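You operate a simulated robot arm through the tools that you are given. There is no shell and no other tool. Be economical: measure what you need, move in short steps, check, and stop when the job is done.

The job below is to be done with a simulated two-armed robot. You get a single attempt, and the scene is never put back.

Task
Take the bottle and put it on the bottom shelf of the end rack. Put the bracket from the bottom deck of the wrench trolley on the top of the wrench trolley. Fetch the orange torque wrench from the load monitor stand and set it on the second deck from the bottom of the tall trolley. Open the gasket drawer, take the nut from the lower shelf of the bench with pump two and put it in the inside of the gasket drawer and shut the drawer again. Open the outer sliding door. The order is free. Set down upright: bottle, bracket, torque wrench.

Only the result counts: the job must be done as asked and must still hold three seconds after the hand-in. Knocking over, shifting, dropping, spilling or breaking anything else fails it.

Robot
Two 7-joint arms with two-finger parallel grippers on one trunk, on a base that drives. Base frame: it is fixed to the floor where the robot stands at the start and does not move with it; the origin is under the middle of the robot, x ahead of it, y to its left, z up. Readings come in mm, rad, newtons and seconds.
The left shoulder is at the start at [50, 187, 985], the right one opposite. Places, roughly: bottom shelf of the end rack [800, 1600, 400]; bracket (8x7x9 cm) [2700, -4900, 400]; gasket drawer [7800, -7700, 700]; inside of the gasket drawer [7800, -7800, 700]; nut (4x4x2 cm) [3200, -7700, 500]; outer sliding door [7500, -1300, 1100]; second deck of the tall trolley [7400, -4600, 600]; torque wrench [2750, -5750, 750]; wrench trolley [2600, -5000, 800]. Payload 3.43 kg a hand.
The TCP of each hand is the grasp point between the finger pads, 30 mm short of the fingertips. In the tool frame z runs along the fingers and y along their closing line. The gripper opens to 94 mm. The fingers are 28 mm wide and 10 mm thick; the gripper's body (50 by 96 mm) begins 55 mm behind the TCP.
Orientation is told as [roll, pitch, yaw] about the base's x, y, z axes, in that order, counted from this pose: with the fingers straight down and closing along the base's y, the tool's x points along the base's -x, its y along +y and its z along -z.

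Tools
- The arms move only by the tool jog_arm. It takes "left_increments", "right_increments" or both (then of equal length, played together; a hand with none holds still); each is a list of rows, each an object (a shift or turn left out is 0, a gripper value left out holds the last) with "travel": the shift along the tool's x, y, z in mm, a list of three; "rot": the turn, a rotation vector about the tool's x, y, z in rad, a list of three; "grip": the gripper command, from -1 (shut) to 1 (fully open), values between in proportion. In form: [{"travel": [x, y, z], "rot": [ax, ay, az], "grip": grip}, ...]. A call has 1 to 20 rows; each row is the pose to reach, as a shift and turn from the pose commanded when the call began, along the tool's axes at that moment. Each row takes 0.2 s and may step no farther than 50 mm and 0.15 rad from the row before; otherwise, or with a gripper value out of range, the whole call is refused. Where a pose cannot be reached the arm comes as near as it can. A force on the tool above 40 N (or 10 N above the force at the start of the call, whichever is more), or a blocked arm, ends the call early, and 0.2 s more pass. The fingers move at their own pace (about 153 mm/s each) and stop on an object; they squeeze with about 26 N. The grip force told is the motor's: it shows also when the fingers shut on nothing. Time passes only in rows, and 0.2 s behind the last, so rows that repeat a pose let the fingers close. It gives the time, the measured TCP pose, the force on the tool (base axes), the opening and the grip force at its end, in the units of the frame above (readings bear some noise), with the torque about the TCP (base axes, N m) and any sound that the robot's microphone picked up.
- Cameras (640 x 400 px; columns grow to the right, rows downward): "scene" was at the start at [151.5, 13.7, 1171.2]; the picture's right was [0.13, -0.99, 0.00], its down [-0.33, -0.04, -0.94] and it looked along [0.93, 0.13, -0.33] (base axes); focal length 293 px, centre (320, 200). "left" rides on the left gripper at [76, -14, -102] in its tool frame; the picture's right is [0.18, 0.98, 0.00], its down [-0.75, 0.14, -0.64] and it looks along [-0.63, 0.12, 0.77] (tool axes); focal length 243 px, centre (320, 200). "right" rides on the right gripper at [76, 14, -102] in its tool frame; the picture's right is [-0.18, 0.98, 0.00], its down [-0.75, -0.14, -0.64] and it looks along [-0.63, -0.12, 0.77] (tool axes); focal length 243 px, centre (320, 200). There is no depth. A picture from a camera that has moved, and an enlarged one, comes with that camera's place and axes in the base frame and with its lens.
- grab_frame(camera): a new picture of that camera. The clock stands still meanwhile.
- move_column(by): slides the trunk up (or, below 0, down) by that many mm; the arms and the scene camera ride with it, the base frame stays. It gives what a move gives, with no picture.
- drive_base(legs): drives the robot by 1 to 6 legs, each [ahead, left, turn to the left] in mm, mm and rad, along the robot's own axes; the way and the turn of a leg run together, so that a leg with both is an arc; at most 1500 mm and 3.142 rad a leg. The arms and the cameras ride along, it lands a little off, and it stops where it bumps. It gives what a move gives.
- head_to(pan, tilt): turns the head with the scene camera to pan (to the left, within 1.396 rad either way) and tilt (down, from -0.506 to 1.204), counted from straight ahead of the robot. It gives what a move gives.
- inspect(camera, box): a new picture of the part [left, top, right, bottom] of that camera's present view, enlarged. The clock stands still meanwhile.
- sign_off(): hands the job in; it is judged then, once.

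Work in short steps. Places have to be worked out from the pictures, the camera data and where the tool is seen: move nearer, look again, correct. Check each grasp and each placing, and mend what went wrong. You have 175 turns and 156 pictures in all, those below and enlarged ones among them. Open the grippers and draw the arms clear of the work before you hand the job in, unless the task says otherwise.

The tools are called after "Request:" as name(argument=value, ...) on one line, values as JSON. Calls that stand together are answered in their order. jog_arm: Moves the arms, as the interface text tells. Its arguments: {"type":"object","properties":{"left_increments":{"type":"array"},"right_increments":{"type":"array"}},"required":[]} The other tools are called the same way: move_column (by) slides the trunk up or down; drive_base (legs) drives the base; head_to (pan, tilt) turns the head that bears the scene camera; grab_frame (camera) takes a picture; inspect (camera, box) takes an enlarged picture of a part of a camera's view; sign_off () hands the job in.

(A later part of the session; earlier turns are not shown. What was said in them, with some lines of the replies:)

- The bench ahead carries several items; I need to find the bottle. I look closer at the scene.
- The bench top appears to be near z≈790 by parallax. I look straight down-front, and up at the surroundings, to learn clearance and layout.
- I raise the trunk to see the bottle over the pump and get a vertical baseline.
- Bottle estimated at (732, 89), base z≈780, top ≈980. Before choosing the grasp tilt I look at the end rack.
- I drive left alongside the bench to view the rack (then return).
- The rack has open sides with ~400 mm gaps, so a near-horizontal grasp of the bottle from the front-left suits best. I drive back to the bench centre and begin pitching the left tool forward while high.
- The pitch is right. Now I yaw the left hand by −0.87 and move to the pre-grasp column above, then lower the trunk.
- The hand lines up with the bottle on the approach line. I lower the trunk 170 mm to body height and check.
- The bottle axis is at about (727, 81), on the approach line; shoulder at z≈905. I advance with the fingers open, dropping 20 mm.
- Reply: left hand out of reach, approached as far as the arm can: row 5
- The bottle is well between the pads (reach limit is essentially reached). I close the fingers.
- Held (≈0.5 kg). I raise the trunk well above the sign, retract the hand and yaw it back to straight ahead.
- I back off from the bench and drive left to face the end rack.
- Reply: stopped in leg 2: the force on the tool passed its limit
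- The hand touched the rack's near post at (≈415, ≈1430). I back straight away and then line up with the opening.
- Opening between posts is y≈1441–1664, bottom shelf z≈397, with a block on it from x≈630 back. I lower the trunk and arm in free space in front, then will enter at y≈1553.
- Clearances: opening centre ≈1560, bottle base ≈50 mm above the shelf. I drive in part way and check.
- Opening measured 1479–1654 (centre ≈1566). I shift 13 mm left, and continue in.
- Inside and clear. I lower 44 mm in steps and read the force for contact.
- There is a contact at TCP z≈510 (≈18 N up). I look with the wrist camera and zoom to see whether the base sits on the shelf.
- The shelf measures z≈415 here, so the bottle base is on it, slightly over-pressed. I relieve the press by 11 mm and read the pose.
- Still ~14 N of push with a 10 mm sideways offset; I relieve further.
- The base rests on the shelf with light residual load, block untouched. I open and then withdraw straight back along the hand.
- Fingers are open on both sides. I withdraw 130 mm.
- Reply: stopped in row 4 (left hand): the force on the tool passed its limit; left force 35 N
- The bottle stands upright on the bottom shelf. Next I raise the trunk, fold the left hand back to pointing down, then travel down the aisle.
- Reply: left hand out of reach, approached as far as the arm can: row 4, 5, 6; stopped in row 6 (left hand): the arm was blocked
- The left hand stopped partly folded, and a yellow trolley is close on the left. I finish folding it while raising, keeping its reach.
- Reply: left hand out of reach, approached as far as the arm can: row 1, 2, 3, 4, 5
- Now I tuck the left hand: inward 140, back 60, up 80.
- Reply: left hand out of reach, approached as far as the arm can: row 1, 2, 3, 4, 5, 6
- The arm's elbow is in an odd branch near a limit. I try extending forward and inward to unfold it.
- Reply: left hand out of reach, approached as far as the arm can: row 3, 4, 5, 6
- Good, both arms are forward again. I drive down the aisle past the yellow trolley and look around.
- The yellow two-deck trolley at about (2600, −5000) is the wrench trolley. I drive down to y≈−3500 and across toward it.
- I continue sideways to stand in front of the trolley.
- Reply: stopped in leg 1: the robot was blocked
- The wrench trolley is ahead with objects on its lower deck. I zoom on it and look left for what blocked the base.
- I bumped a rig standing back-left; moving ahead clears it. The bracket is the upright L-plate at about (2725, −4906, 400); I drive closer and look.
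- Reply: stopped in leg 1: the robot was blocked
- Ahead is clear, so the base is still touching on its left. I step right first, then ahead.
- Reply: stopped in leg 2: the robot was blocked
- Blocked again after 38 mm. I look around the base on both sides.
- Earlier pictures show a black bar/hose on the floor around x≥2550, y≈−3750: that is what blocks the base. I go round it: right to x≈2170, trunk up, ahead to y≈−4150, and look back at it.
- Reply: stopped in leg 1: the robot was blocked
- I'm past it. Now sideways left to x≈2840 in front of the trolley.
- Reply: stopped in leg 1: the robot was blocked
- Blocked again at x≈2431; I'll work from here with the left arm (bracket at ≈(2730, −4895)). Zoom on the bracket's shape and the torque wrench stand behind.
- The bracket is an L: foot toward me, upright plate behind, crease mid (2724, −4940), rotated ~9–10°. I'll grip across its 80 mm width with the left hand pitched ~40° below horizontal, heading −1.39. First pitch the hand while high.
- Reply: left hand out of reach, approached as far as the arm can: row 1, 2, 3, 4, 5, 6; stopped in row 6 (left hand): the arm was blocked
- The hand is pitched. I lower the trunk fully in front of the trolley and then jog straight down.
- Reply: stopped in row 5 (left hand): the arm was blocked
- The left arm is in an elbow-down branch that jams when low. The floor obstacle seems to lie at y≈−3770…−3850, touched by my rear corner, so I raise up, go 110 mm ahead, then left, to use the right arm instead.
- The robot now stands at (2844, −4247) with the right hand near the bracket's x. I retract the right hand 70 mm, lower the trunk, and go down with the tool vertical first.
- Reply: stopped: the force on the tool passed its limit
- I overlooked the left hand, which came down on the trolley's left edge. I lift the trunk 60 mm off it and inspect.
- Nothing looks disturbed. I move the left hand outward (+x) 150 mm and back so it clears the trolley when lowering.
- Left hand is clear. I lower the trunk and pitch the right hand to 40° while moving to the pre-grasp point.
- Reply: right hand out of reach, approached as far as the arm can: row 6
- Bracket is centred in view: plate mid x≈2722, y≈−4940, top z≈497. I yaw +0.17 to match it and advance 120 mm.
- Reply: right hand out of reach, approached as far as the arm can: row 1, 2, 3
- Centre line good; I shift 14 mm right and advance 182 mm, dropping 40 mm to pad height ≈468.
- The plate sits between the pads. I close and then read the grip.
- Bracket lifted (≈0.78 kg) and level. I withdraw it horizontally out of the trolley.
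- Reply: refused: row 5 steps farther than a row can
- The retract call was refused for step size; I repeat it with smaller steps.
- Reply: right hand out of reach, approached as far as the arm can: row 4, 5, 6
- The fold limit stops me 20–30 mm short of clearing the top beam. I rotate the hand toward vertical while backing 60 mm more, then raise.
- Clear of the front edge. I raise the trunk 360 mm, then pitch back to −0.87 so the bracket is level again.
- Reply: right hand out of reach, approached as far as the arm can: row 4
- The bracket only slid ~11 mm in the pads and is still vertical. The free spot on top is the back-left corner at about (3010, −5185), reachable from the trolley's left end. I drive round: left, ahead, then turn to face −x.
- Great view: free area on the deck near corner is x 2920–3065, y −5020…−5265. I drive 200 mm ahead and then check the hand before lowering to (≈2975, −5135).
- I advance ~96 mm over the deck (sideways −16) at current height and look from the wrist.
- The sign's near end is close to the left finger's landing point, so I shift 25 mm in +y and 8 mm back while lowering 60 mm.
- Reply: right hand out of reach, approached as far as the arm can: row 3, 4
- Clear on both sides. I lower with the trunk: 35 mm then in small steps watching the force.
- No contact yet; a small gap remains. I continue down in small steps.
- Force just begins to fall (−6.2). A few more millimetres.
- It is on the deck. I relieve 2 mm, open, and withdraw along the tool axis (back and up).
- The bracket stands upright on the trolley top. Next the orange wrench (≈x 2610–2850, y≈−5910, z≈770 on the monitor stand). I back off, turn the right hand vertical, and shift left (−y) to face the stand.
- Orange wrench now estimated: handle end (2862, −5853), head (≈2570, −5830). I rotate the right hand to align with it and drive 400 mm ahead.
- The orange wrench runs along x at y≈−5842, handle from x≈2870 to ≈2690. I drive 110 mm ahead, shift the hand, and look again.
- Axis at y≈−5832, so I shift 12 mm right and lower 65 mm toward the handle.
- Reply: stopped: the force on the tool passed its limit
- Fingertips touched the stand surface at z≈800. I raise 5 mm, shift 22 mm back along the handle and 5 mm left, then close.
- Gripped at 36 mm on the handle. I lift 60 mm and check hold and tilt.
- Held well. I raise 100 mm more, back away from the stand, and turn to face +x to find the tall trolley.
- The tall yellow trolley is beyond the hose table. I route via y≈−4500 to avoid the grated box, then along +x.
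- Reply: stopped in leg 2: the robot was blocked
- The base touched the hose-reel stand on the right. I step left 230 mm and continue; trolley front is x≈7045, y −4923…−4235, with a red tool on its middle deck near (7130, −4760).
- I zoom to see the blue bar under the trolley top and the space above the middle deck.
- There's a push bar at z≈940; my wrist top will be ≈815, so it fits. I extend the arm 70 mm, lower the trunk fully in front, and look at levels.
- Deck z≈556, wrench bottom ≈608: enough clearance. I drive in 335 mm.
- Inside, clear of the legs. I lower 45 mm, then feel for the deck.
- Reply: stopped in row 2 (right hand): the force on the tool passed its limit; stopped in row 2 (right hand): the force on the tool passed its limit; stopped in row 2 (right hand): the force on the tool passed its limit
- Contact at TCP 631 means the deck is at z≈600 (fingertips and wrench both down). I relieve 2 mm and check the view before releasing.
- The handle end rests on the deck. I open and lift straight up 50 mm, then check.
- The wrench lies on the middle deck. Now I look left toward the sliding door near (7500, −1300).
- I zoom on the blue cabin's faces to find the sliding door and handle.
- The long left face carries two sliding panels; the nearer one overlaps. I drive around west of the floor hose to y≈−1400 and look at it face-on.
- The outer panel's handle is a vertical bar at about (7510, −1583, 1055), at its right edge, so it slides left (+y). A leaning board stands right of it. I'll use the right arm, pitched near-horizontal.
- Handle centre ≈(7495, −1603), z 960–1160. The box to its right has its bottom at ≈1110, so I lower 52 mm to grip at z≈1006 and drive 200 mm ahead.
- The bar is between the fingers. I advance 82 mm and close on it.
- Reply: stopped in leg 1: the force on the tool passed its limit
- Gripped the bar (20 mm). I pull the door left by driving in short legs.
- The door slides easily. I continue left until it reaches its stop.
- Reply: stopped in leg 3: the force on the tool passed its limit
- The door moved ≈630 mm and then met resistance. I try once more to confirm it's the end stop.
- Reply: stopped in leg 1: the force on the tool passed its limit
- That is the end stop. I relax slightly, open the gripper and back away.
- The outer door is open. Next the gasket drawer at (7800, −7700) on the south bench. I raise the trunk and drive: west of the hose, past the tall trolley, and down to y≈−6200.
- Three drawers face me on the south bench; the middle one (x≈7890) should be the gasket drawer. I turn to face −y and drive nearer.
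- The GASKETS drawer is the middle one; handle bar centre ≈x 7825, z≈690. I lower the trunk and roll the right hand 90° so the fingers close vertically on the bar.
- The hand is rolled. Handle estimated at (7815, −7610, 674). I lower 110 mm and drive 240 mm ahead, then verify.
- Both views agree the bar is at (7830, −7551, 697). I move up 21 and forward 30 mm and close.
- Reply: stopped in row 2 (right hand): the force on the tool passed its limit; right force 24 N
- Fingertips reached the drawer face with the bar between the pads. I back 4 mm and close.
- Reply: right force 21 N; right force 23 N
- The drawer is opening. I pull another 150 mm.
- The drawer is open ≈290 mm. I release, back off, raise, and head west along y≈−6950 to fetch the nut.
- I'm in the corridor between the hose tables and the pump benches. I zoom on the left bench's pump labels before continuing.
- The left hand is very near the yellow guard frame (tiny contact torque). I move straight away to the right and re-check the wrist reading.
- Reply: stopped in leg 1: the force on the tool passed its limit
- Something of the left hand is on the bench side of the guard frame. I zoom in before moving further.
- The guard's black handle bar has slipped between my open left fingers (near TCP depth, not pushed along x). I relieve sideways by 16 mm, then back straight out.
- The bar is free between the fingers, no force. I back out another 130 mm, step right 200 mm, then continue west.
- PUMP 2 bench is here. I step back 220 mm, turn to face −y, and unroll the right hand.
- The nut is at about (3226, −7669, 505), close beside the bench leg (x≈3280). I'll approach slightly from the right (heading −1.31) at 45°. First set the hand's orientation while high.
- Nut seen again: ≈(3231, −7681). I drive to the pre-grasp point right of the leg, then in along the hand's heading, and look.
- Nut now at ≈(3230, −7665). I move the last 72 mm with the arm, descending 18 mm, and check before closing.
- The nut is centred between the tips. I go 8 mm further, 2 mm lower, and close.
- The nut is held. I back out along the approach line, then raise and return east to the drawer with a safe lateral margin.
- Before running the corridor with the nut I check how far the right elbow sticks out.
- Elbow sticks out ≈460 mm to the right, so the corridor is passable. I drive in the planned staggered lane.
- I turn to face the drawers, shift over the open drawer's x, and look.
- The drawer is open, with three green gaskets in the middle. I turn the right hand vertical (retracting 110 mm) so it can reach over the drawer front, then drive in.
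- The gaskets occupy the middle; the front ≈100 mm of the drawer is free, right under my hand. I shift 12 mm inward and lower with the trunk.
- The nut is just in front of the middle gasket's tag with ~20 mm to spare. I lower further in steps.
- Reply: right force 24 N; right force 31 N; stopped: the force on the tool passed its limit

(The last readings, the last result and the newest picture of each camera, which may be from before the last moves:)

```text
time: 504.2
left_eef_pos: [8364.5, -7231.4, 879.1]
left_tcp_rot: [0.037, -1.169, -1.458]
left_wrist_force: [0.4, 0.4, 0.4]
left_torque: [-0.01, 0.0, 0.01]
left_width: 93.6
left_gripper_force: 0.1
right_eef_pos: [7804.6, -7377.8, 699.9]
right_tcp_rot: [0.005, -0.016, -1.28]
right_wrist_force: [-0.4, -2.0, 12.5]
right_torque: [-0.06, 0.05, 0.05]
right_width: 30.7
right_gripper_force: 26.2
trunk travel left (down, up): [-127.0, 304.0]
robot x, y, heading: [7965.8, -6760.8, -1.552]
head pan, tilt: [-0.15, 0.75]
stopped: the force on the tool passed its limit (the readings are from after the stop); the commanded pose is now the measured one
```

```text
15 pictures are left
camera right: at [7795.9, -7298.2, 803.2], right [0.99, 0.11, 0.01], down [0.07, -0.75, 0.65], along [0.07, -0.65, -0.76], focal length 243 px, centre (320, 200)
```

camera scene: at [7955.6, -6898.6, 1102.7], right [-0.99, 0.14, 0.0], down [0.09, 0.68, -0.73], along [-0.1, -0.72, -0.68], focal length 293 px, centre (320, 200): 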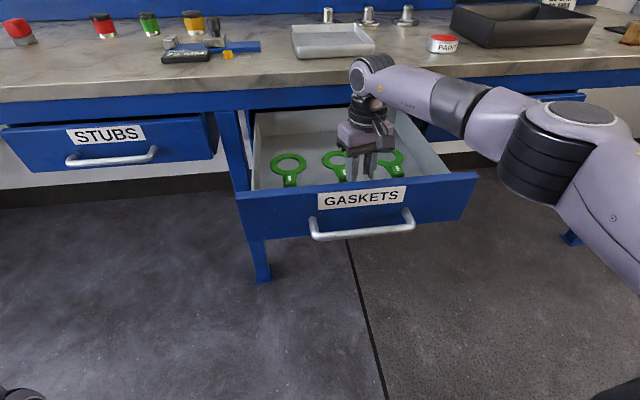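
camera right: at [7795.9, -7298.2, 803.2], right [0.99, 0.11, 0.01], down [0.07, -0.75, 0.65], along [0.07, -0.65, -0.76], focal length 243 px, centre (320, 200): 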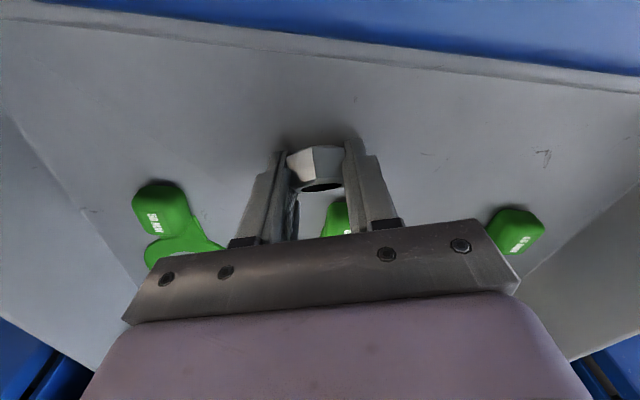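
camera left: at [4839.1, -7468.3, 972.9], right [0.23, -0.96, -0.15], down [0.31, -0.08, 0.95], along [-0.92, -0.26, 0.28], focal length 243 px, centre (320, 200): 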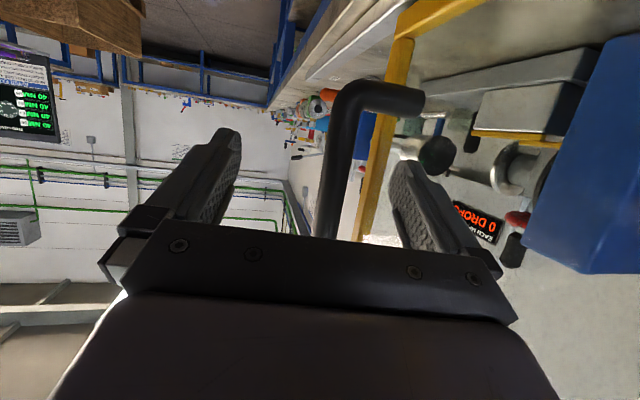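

The nut is on the drawer bottom. I ease up 3 mm, open the fingers and raise.

Request:
move_column(by=3)

Request:
jog_arm(right_increments=[{"grip": 0.2}, {"grip": 0.2}, {"travel": [0, 0, -30], "grip": 0.2}, {"travel": [0, 0, -70], "grip": 0.2}])

Request:
move_column(by=110)

Request:
grab_frame(camera="right")

```text
time: 504.8
left_eef_pos: [8365.0, -7231.2, 882.8]
left_tcp_rot: [0.035, -1.169, -1.46]
left_wrist_force: [-0.2, 1.3, 0.3]
left_torque: [-0.01, -0.02, 0.02]
left_width: 94.1
left_gripper_force: 0.0
right_eef_pos: [7803.7, -7376.0, 701.7]
right_tcp_rot: [0.005, -0.009, -1.281]
right_wrist_force: [1.0, -1.9, 6.5]
right_torque: [-0.11, -0.03, 0.04]
right_width: 30.7
right_gripper_force: 26.2
trunk travel left (down, up): [-130.0, 301.0]
robot x, y, heading: [7964.6, -6760.5, -1.559]
head pan, tilt: [-0.15, 0.75]
```

```text
time: 505.8
left_eef_pos: [8364.2, -7232.0, 882.4]
left_tcp_rot: [0.038, -1.167, -1.46]
left_wrist_force: [0.1, -0.2, -0.4]
left_torque: [0.01, 0.03, 0.03]
left_width: 94.3
left_gripper_force: 0.0
right_eef_pos: [7805.8, -7375.2, 772.9]
right_tcp_rot: [0.005, -0.008, -1.281]
right_wrist_force: [-0.4, 0.1, -0.5]
right_torque: [-0.01, -0.04, -0.03]
right_width: 56.6
right_gripper_force: 0.0
trunk travel left (down, up): [-130.0, 301.0]
robot x, y, heading: [7960.5, -6756.2, -1.559]
head pan, tilt: [-0.15, 0.75]
```

```text
time: 507.2
left_eef_pos: [8365.0, -7232.7, 991.6]
left_tcp_rot: [0.039, -1.169, -1.459]
left_wrist_force: [0.1, -0.3, 0.0]
left_torque: [-0.03, -0.03, 0.02]
left_width: 94.1
left_gripper_force: 0.1
right_eef_pos: [7806.8, -7375.0, 882.9]
right_tcp_rot: [0.006, -0.009, -1.281]
right_wrist_force: [-0.2, 0.5, -1.0]
right_torque: [-0.01, -0.01, -0.01]
right_width: 56.4
right_gripper_force: 0.2
trunk travel left (down, up): [-240.0, 191.0]
robot x, y, heading: [7966.6, -6758.1, -1.552]
head pan, tilt: [-0.15, 0.75]
```

```text
14 pictures are left
camera right: at [7797.4, -7296.5, 985.3], right [0.99, 0.1, 0.01], down [0.08, -0.76, 0.65], along [0.07, -0.64, -0.76], focal length 243 px, centre (320, 200)
```

right: 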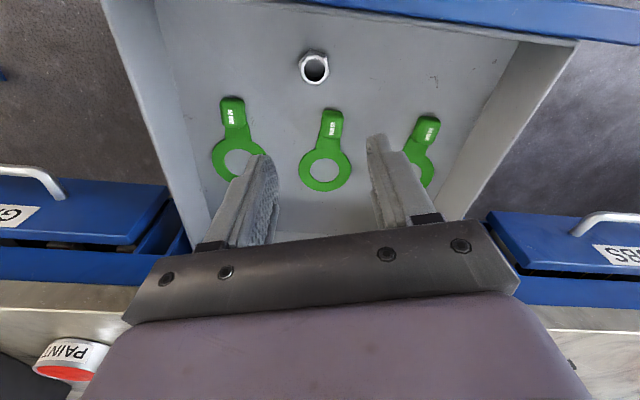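

The nut lies in the drawer. To shut it, I back off, close the fingers, pitch the hand forward and will push the drawer front above its handle.

Request:
drive_base(legs=[[-400, 20, 0]])

Request:
jog_arm(right_increments=[{"rot": [0, -0.145, 0], "grip": -1}, {"rot": [0, -0.29, 0], "grip": -1}, {"rot": [0, -0.435, 0], "grip": -1}, {"rot": [0, -0.58, 0], "grip": -1}, {"rot": [0, -0.725, 0], "grip": -1}, {"rot": [0, -0.87, 0], "grip": -1}, {"rot": [0, -1.015, 0], "grip": -1}, {"rot": [0, -1.16, 0], "grip": -1}, {"rot": [0, -1.3, 0], "grip": -1}])

Request:
jog_arm(right_increments=[{"rot": [0.12, 0, 0.03]}, {"rot": [0.24, 0, 0.06]}])

Request:
move_column(by=-145)

Request:
grab_frame(camera="scene")

```text
time: 509.7
left_eef_pos: [8376.6, -6835.5, 992.4]
left_tcp_rot: [0.039, -1.168, -1.465]
left_wrist_force: [-0.9, 0.5, -0.1]
left_torque: [0.03, -0.01, -0.01]
left_width: 94.3
left_gripper_force: 0.0
right_eef_pos: [7816.8, -6973.6, 883.0]
right_tcp_rot: [0.004, -0.009, -1.287]
right_wrist_force: [0.0, -0.2, 0.1]
right_torque: [0.02, 0.01, 0.0]
right_width: 56.4
right_gripper_force: 0.1
trunk travel left (down, up): [-240.0, 191.0]
robot x, y, heading: [7981.0, -6357.7, -1.566]
head pan, tilt: [-0.15, 0.75]
```

```text
time: 511.7
left_eef_pos: [8376.9, -6834.5, 992.6]
left_tcp_rot: [0.036, -1.168, -1.465]
left_wrist_force: [-0.6, -0.5, 0.1]
left_torque: [0.01, -0.01, 0.01]
left_width: 94.2
left_gripper_force: 0.0
right_eef_pos: [7828.7, -6972.0, 885.8]
right_tcp_rot: [0.012, -1.216, -1.275]
right_wrist_force: [0.5, -1.2, -0.8]
right_torque: [0.02, 0.01, 0.01]
right_width: 0.2
right_gripper_force: 26.3
right hand out of reach, approached as far as the arm can: row 9
trunk travel left (down, up): [-240.0, 191.0]
robot x, y, heading: [7978.2, -6357.7, -1.568]
head pan, tilt: [-0.15, 0.75]
```

```text
time: 512.3
left_eef_pos: [8381.2, -6834.6, 990.6]
left_tcp_rot: [0.035, -1.164, -1.459]
left_wrist_force: [0.9, 0.0, -0.8]
left_torque: [-0.01, 0.0, -0.03]
left_width: 93.8
left_gripper_force: 0.1
right_eef_pos: [7823.4, -6971.3, 890.6]
right_tcp_rot: [0.04, -1.186, -1.471]
right_wrist_force: [0.6, 1.2, -1.4]
right_torque: [-0.16, -0.01, 0.01]
right_width: 0.0
right_gripper_force: 26.7
right hand out of reach, approached as far as the arm can: row 1, 2
trunk travel left (down, up): [-240.0, 191.0]
robot x, y, heading: [7982.4, -6359.3, -1.564]
head pan, tilt: [-0.15, 0.75]
```

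```text
time: 514.0
left_eef_pos: [8376.8, -6834.3, 847.5]
left_tcp_rot: [0.039, -1.169, -1.467]
left_wrist_force: [0.1, 0.1, -0.5]
left_torque: [-0.03, -0.01, 0.01]
left_width: 93.7
left_gripper_force: 0.0
right_eef_pos: [7822.9, -6969.8, 745.7]
right_tcp_rot: [0.039, -1.186, -1.469]
right_wrist_force: [0.0, 0.5, -0.1]
right_torque: [0.01, 0.02, 0.0]
right_width: 0.0
right_gripper_force: 26.3
trunk travel left (down, up): [-95.0, 336.0]
robot x, y, heading: [7980.7, -6357.2, -1.56]
head pan, tilt: [-0.15, 0.75]
```

```text
13 pictures are left
camera scene: at [7970.9, -6498.4, 1029.9], right [-0.99, 0.14, 0.0], down [0.1, 0.68, -0.73], along [-0.1, -0.72, -0.68], focal length 293 px, centre (320, 200)
```

scene: 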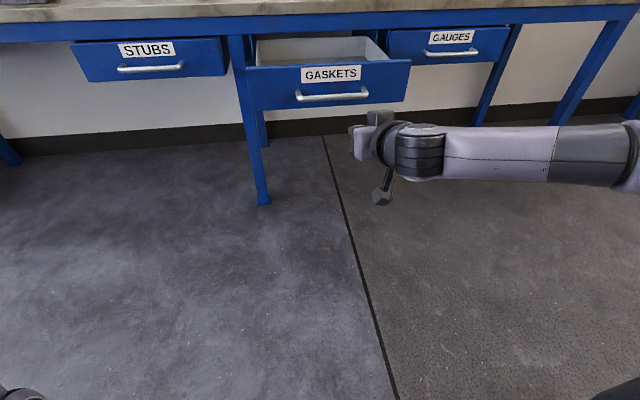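

Height is good; I raise 12 mm to stay above the bar, and drive forward in legs to push the drawer shut.

Request:
move_column(by=12)

Request:
drive_base(legs=[[250, 0, 0], [100, 0, 0], [100, 0, 0]])

Request:
grab_frame(camera="scene")

```text
time: 514.6
left_eef_pos: [8377.5, -6835.6, 858.4]
left_tcp_rot: [0.038, -1.166, -1.466]
left_wrist_force: [-0.2, 0.3, 0.3]
left_torque: [-0.02, 0.01, 0.02]
left_width: 94.0
left_gripper_force: 0.0
right_eef_pos: [7822.8, -6971.4, 757.5]
right_tcp_rot: [0.04, -1.184, -1.471]
right_wrist_force: [-0.6, 0.1, 0.7]
right_torque: [0.02, 0.01, -0.03]
right_width: 0.2
right_gripper_force: 26.4
trunk travel left (down, up): [-107.0, 324.0]
robot x, y, heading: [7982.1, -6358.7, -1.564]
head pan, tilt: [-0.15, 0.75]
```

```text
time: 517.9
left_eef_pos: [8373.0, -7284.8, 859.8]
left_tcp_rot: [0.038, -1.168, -1.474]
left_wrist_force: [0.7, -0.5, 0.5]
left_torque: [-0.05, -0.02, -0.04]
left_width: 93.7
left_gripper_force: 0.0
right_eef_pos: [7817.5, -7416.3, 756.9]
right_tcp_rot: [0.04, -1.185, -1.48]
right_wrist_force: [0.8, -0.2, 0.1]
right_torque: [-0.05, -0.01, 0.0]
right_width: 0.0
right_gripper_force: 26.0
trunk travel left (down, up): [-107.0, 324.0]
robot x, y, heading: [7982.4, -6806.8, -1.572]
head pan, tilt: [-0.15, 0.75]
```

```text
12 pictures are left
camera scene: at [7969.8, -6945.8, 1041.8], right [-0.99, 0.15, 0.0], down [0.1, 0.67, -0.73], along [-0.11, -0.72, -0.68], focal length 293 px, centre (320, 200)
```

scene: 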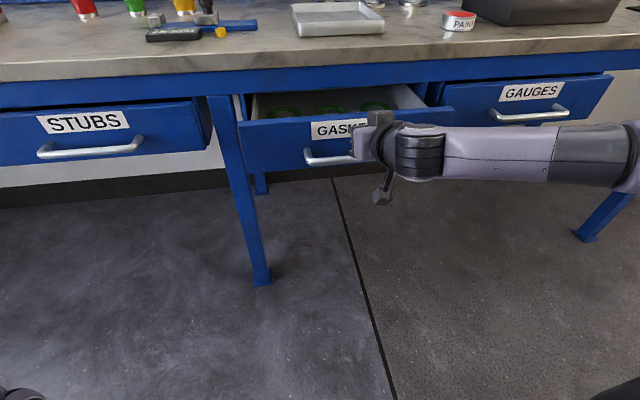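

It is closing. I continue to push until the stop.

Request:
drive_base(legs=[[80, 0, 0], [60, 0, 0]])

Request:
grab_frame(camera="scene")

```text
time: 519.5
left_eef_pos: [8372.3, -7410.3, 859.7]
left_tcp_rot: [0.038, -1.167, -1.477]
left_wrist_force: [0.6, -0.3, -0.1]
left_torque: [-0.01, 0.02, 0.03]
left_width: 93.8
left_gripper_force: 0.0
right_eef_pos: [7816.6, -7536.1, 757.7]
right_tcp_rot: [0.041, -1.185, -1.482]
right_wrist_force: [-1.8, 5.9, 2.1]
right_torque: [-0.01, 0.04, -0.05]
right_width: 0.2
right_gripper_force: 25.9
trunk travel left (down, up): [-107.0, 324.0]
robot x, y, heading: [7980.6, -6934.4, -1.577]
head pan, tilt: [-0.15, 0.75]
stopped in leg 2: the force on the tool passed its limit (the readings are from after the stop); the commanded pose is now the measured one
```

```text
11 pictures are left
camera scene: at [7969.0, -7068.9, 1041.9], right [-0.99, 0.15, 0.0], down [0.11, 0.67, -0.73], along [-0.11, -0.72, -0.68], focal length 293 px, centre (320, 200)
```

scene: 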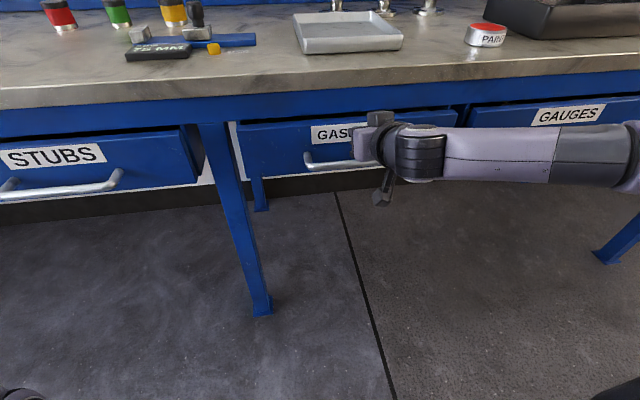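

The drawer hit its stop (9 mm beyond its initial face position), fully shut. I back away, open the gripper and verify.

Request:
drive_base(legs=[[-500, 0, 0]])

Request:
jog_arm(right_increments=[{"grip": 1}, {"grip": 1}, {"grip": 1}])

Request:
head_to(pan=-0.15, tilt=0.5)

Request:
inspect(camera="scene", box=[120, 60, 480, 285])

```text
time: 522.4
left_eef_pos: [8374.3, -6920.4, 859.3]
left_tcp_rot: [0.037, -1.166, -1.482]
left_wrist_force: [0.2, -0.9, -1.0]
left_torque: [0.01, 0.0, 0.01]
left_width: 94.2
left_gripper_force: 0.1
right_eef_pos: [7817.5, -7042.7, 756.9]
right_tcp_rot: [0.04, -1.182, -1.486]
right_wrist_force: [0.8, 0.4, -0.4]
right_torque: [-0.02, 0.03, 0.0]
right_width: 0.0
right_gripper_force: 26.2
trunk travel left (down, up): [-107.0, 324.0]
robot x, y, heading: [7982.7, -6440.7, -1.58]
head pan, tilt: [-0.15, 0.75]
```

```text
time: 523.2
left_eef_pos: [8372.9, -6920.2, 858.5]
left_tcp_rot: [0.037, -1.165, -1.479]
left_wrist_force: [0.3, -0.3, 0.2]
left_torque: [-0.01, 0.01, 0.03]
left_width: 93.9
left_gripper_force: 0.1
right_eef_pos: [7817.0, -7044.9, 758.1]
right_tcp_rot: [0.04, -1.183, -1.486]
right_wrist_force: [0.0, 0.2, -1.0]
right_torque: [0.03, 0.01, 0.01]
right_width: 93.9
right_gripper_force: 0.1
trunk travel left (down, up): [-107.0, 324.0]
robot x, y, heading: [7984.8, -6439.2, -1.579]
head pan, tilt: [-0.15, 0.75]
```

```text
time: 524.0
left_eef_pos: [8373.3, -6920.1, 858.2]
left_tcp_rot: [0.037, -1.167, -1.479]
left_wrist_force: [0.2, 0.9, -0.3]
left_torque: [-0.03, 0.02, 0.0]
left_width: 94.0
left_gripper_force: 0.0
right_eef_pos: [7815.9, -7044.3, 756.8]
right_tcp_rot: [0.039, -1.18, -1.485]
right_wrist_force: [-0.2, -0.1, 0.7]
right_torque: [0.01, -0.01, -0.03]
right_width: 93.9
right_gripper_force: 0.0
trunk travel left (down, up): [-107.0, 324.0]
robot x, y, heading: [7983.9, -6439.8, -1.581]
head pan, tilt: [-0.15, 0.499]
```

```text
1.78 times, centred on (300, 172) of scene
camera zoom: at [7970.4, -6585.7, 1063.7], right [-0.99, 0.16, 0.0], down [0.08, 0.47, -0.88], along [-0.14, -0.87, -0.48], focal length 521 px, centre (356, 249)
```

zoom: 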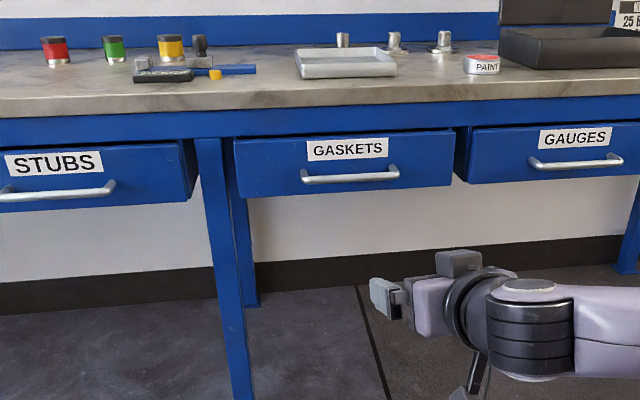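

The drawer is shut with the nut inside, the grippers are open and the arms are clear. I hand the job in.

Request:
sign_off()

```text
The job is handed in.
```

I finished all five tasks and handed the job in; one thing may count against it.

- **Bottle:** it stands upright on the bottom shelf of the end rack.
- **Bracket:** it stands upright on top of the wrench trolley, in the back-left corner.
- **Orange torque wrench:** it lies the right way up on the second deck of the tall trolley.
- **Sliding door:** the outer door is open to its end stop.
- **Gasket drawer:** the nut is inside and the drawer is pushed fully shut.

**Possible problem:** I bumped a few things on the way.
- On the pump benches, the black handle of the yellow sliding guard got caught between my open left fingers. I saw no sign the guard moved, but I could not confirm it.
- The left hand also pressed on the wrench trolley's edge once.
- The hand brushed a rack post.
- The base touched an object on the floor and the hose-reel stand.

None of these looked knocked over or moved in the pictures I took, but I did not go back to check them before handing in.
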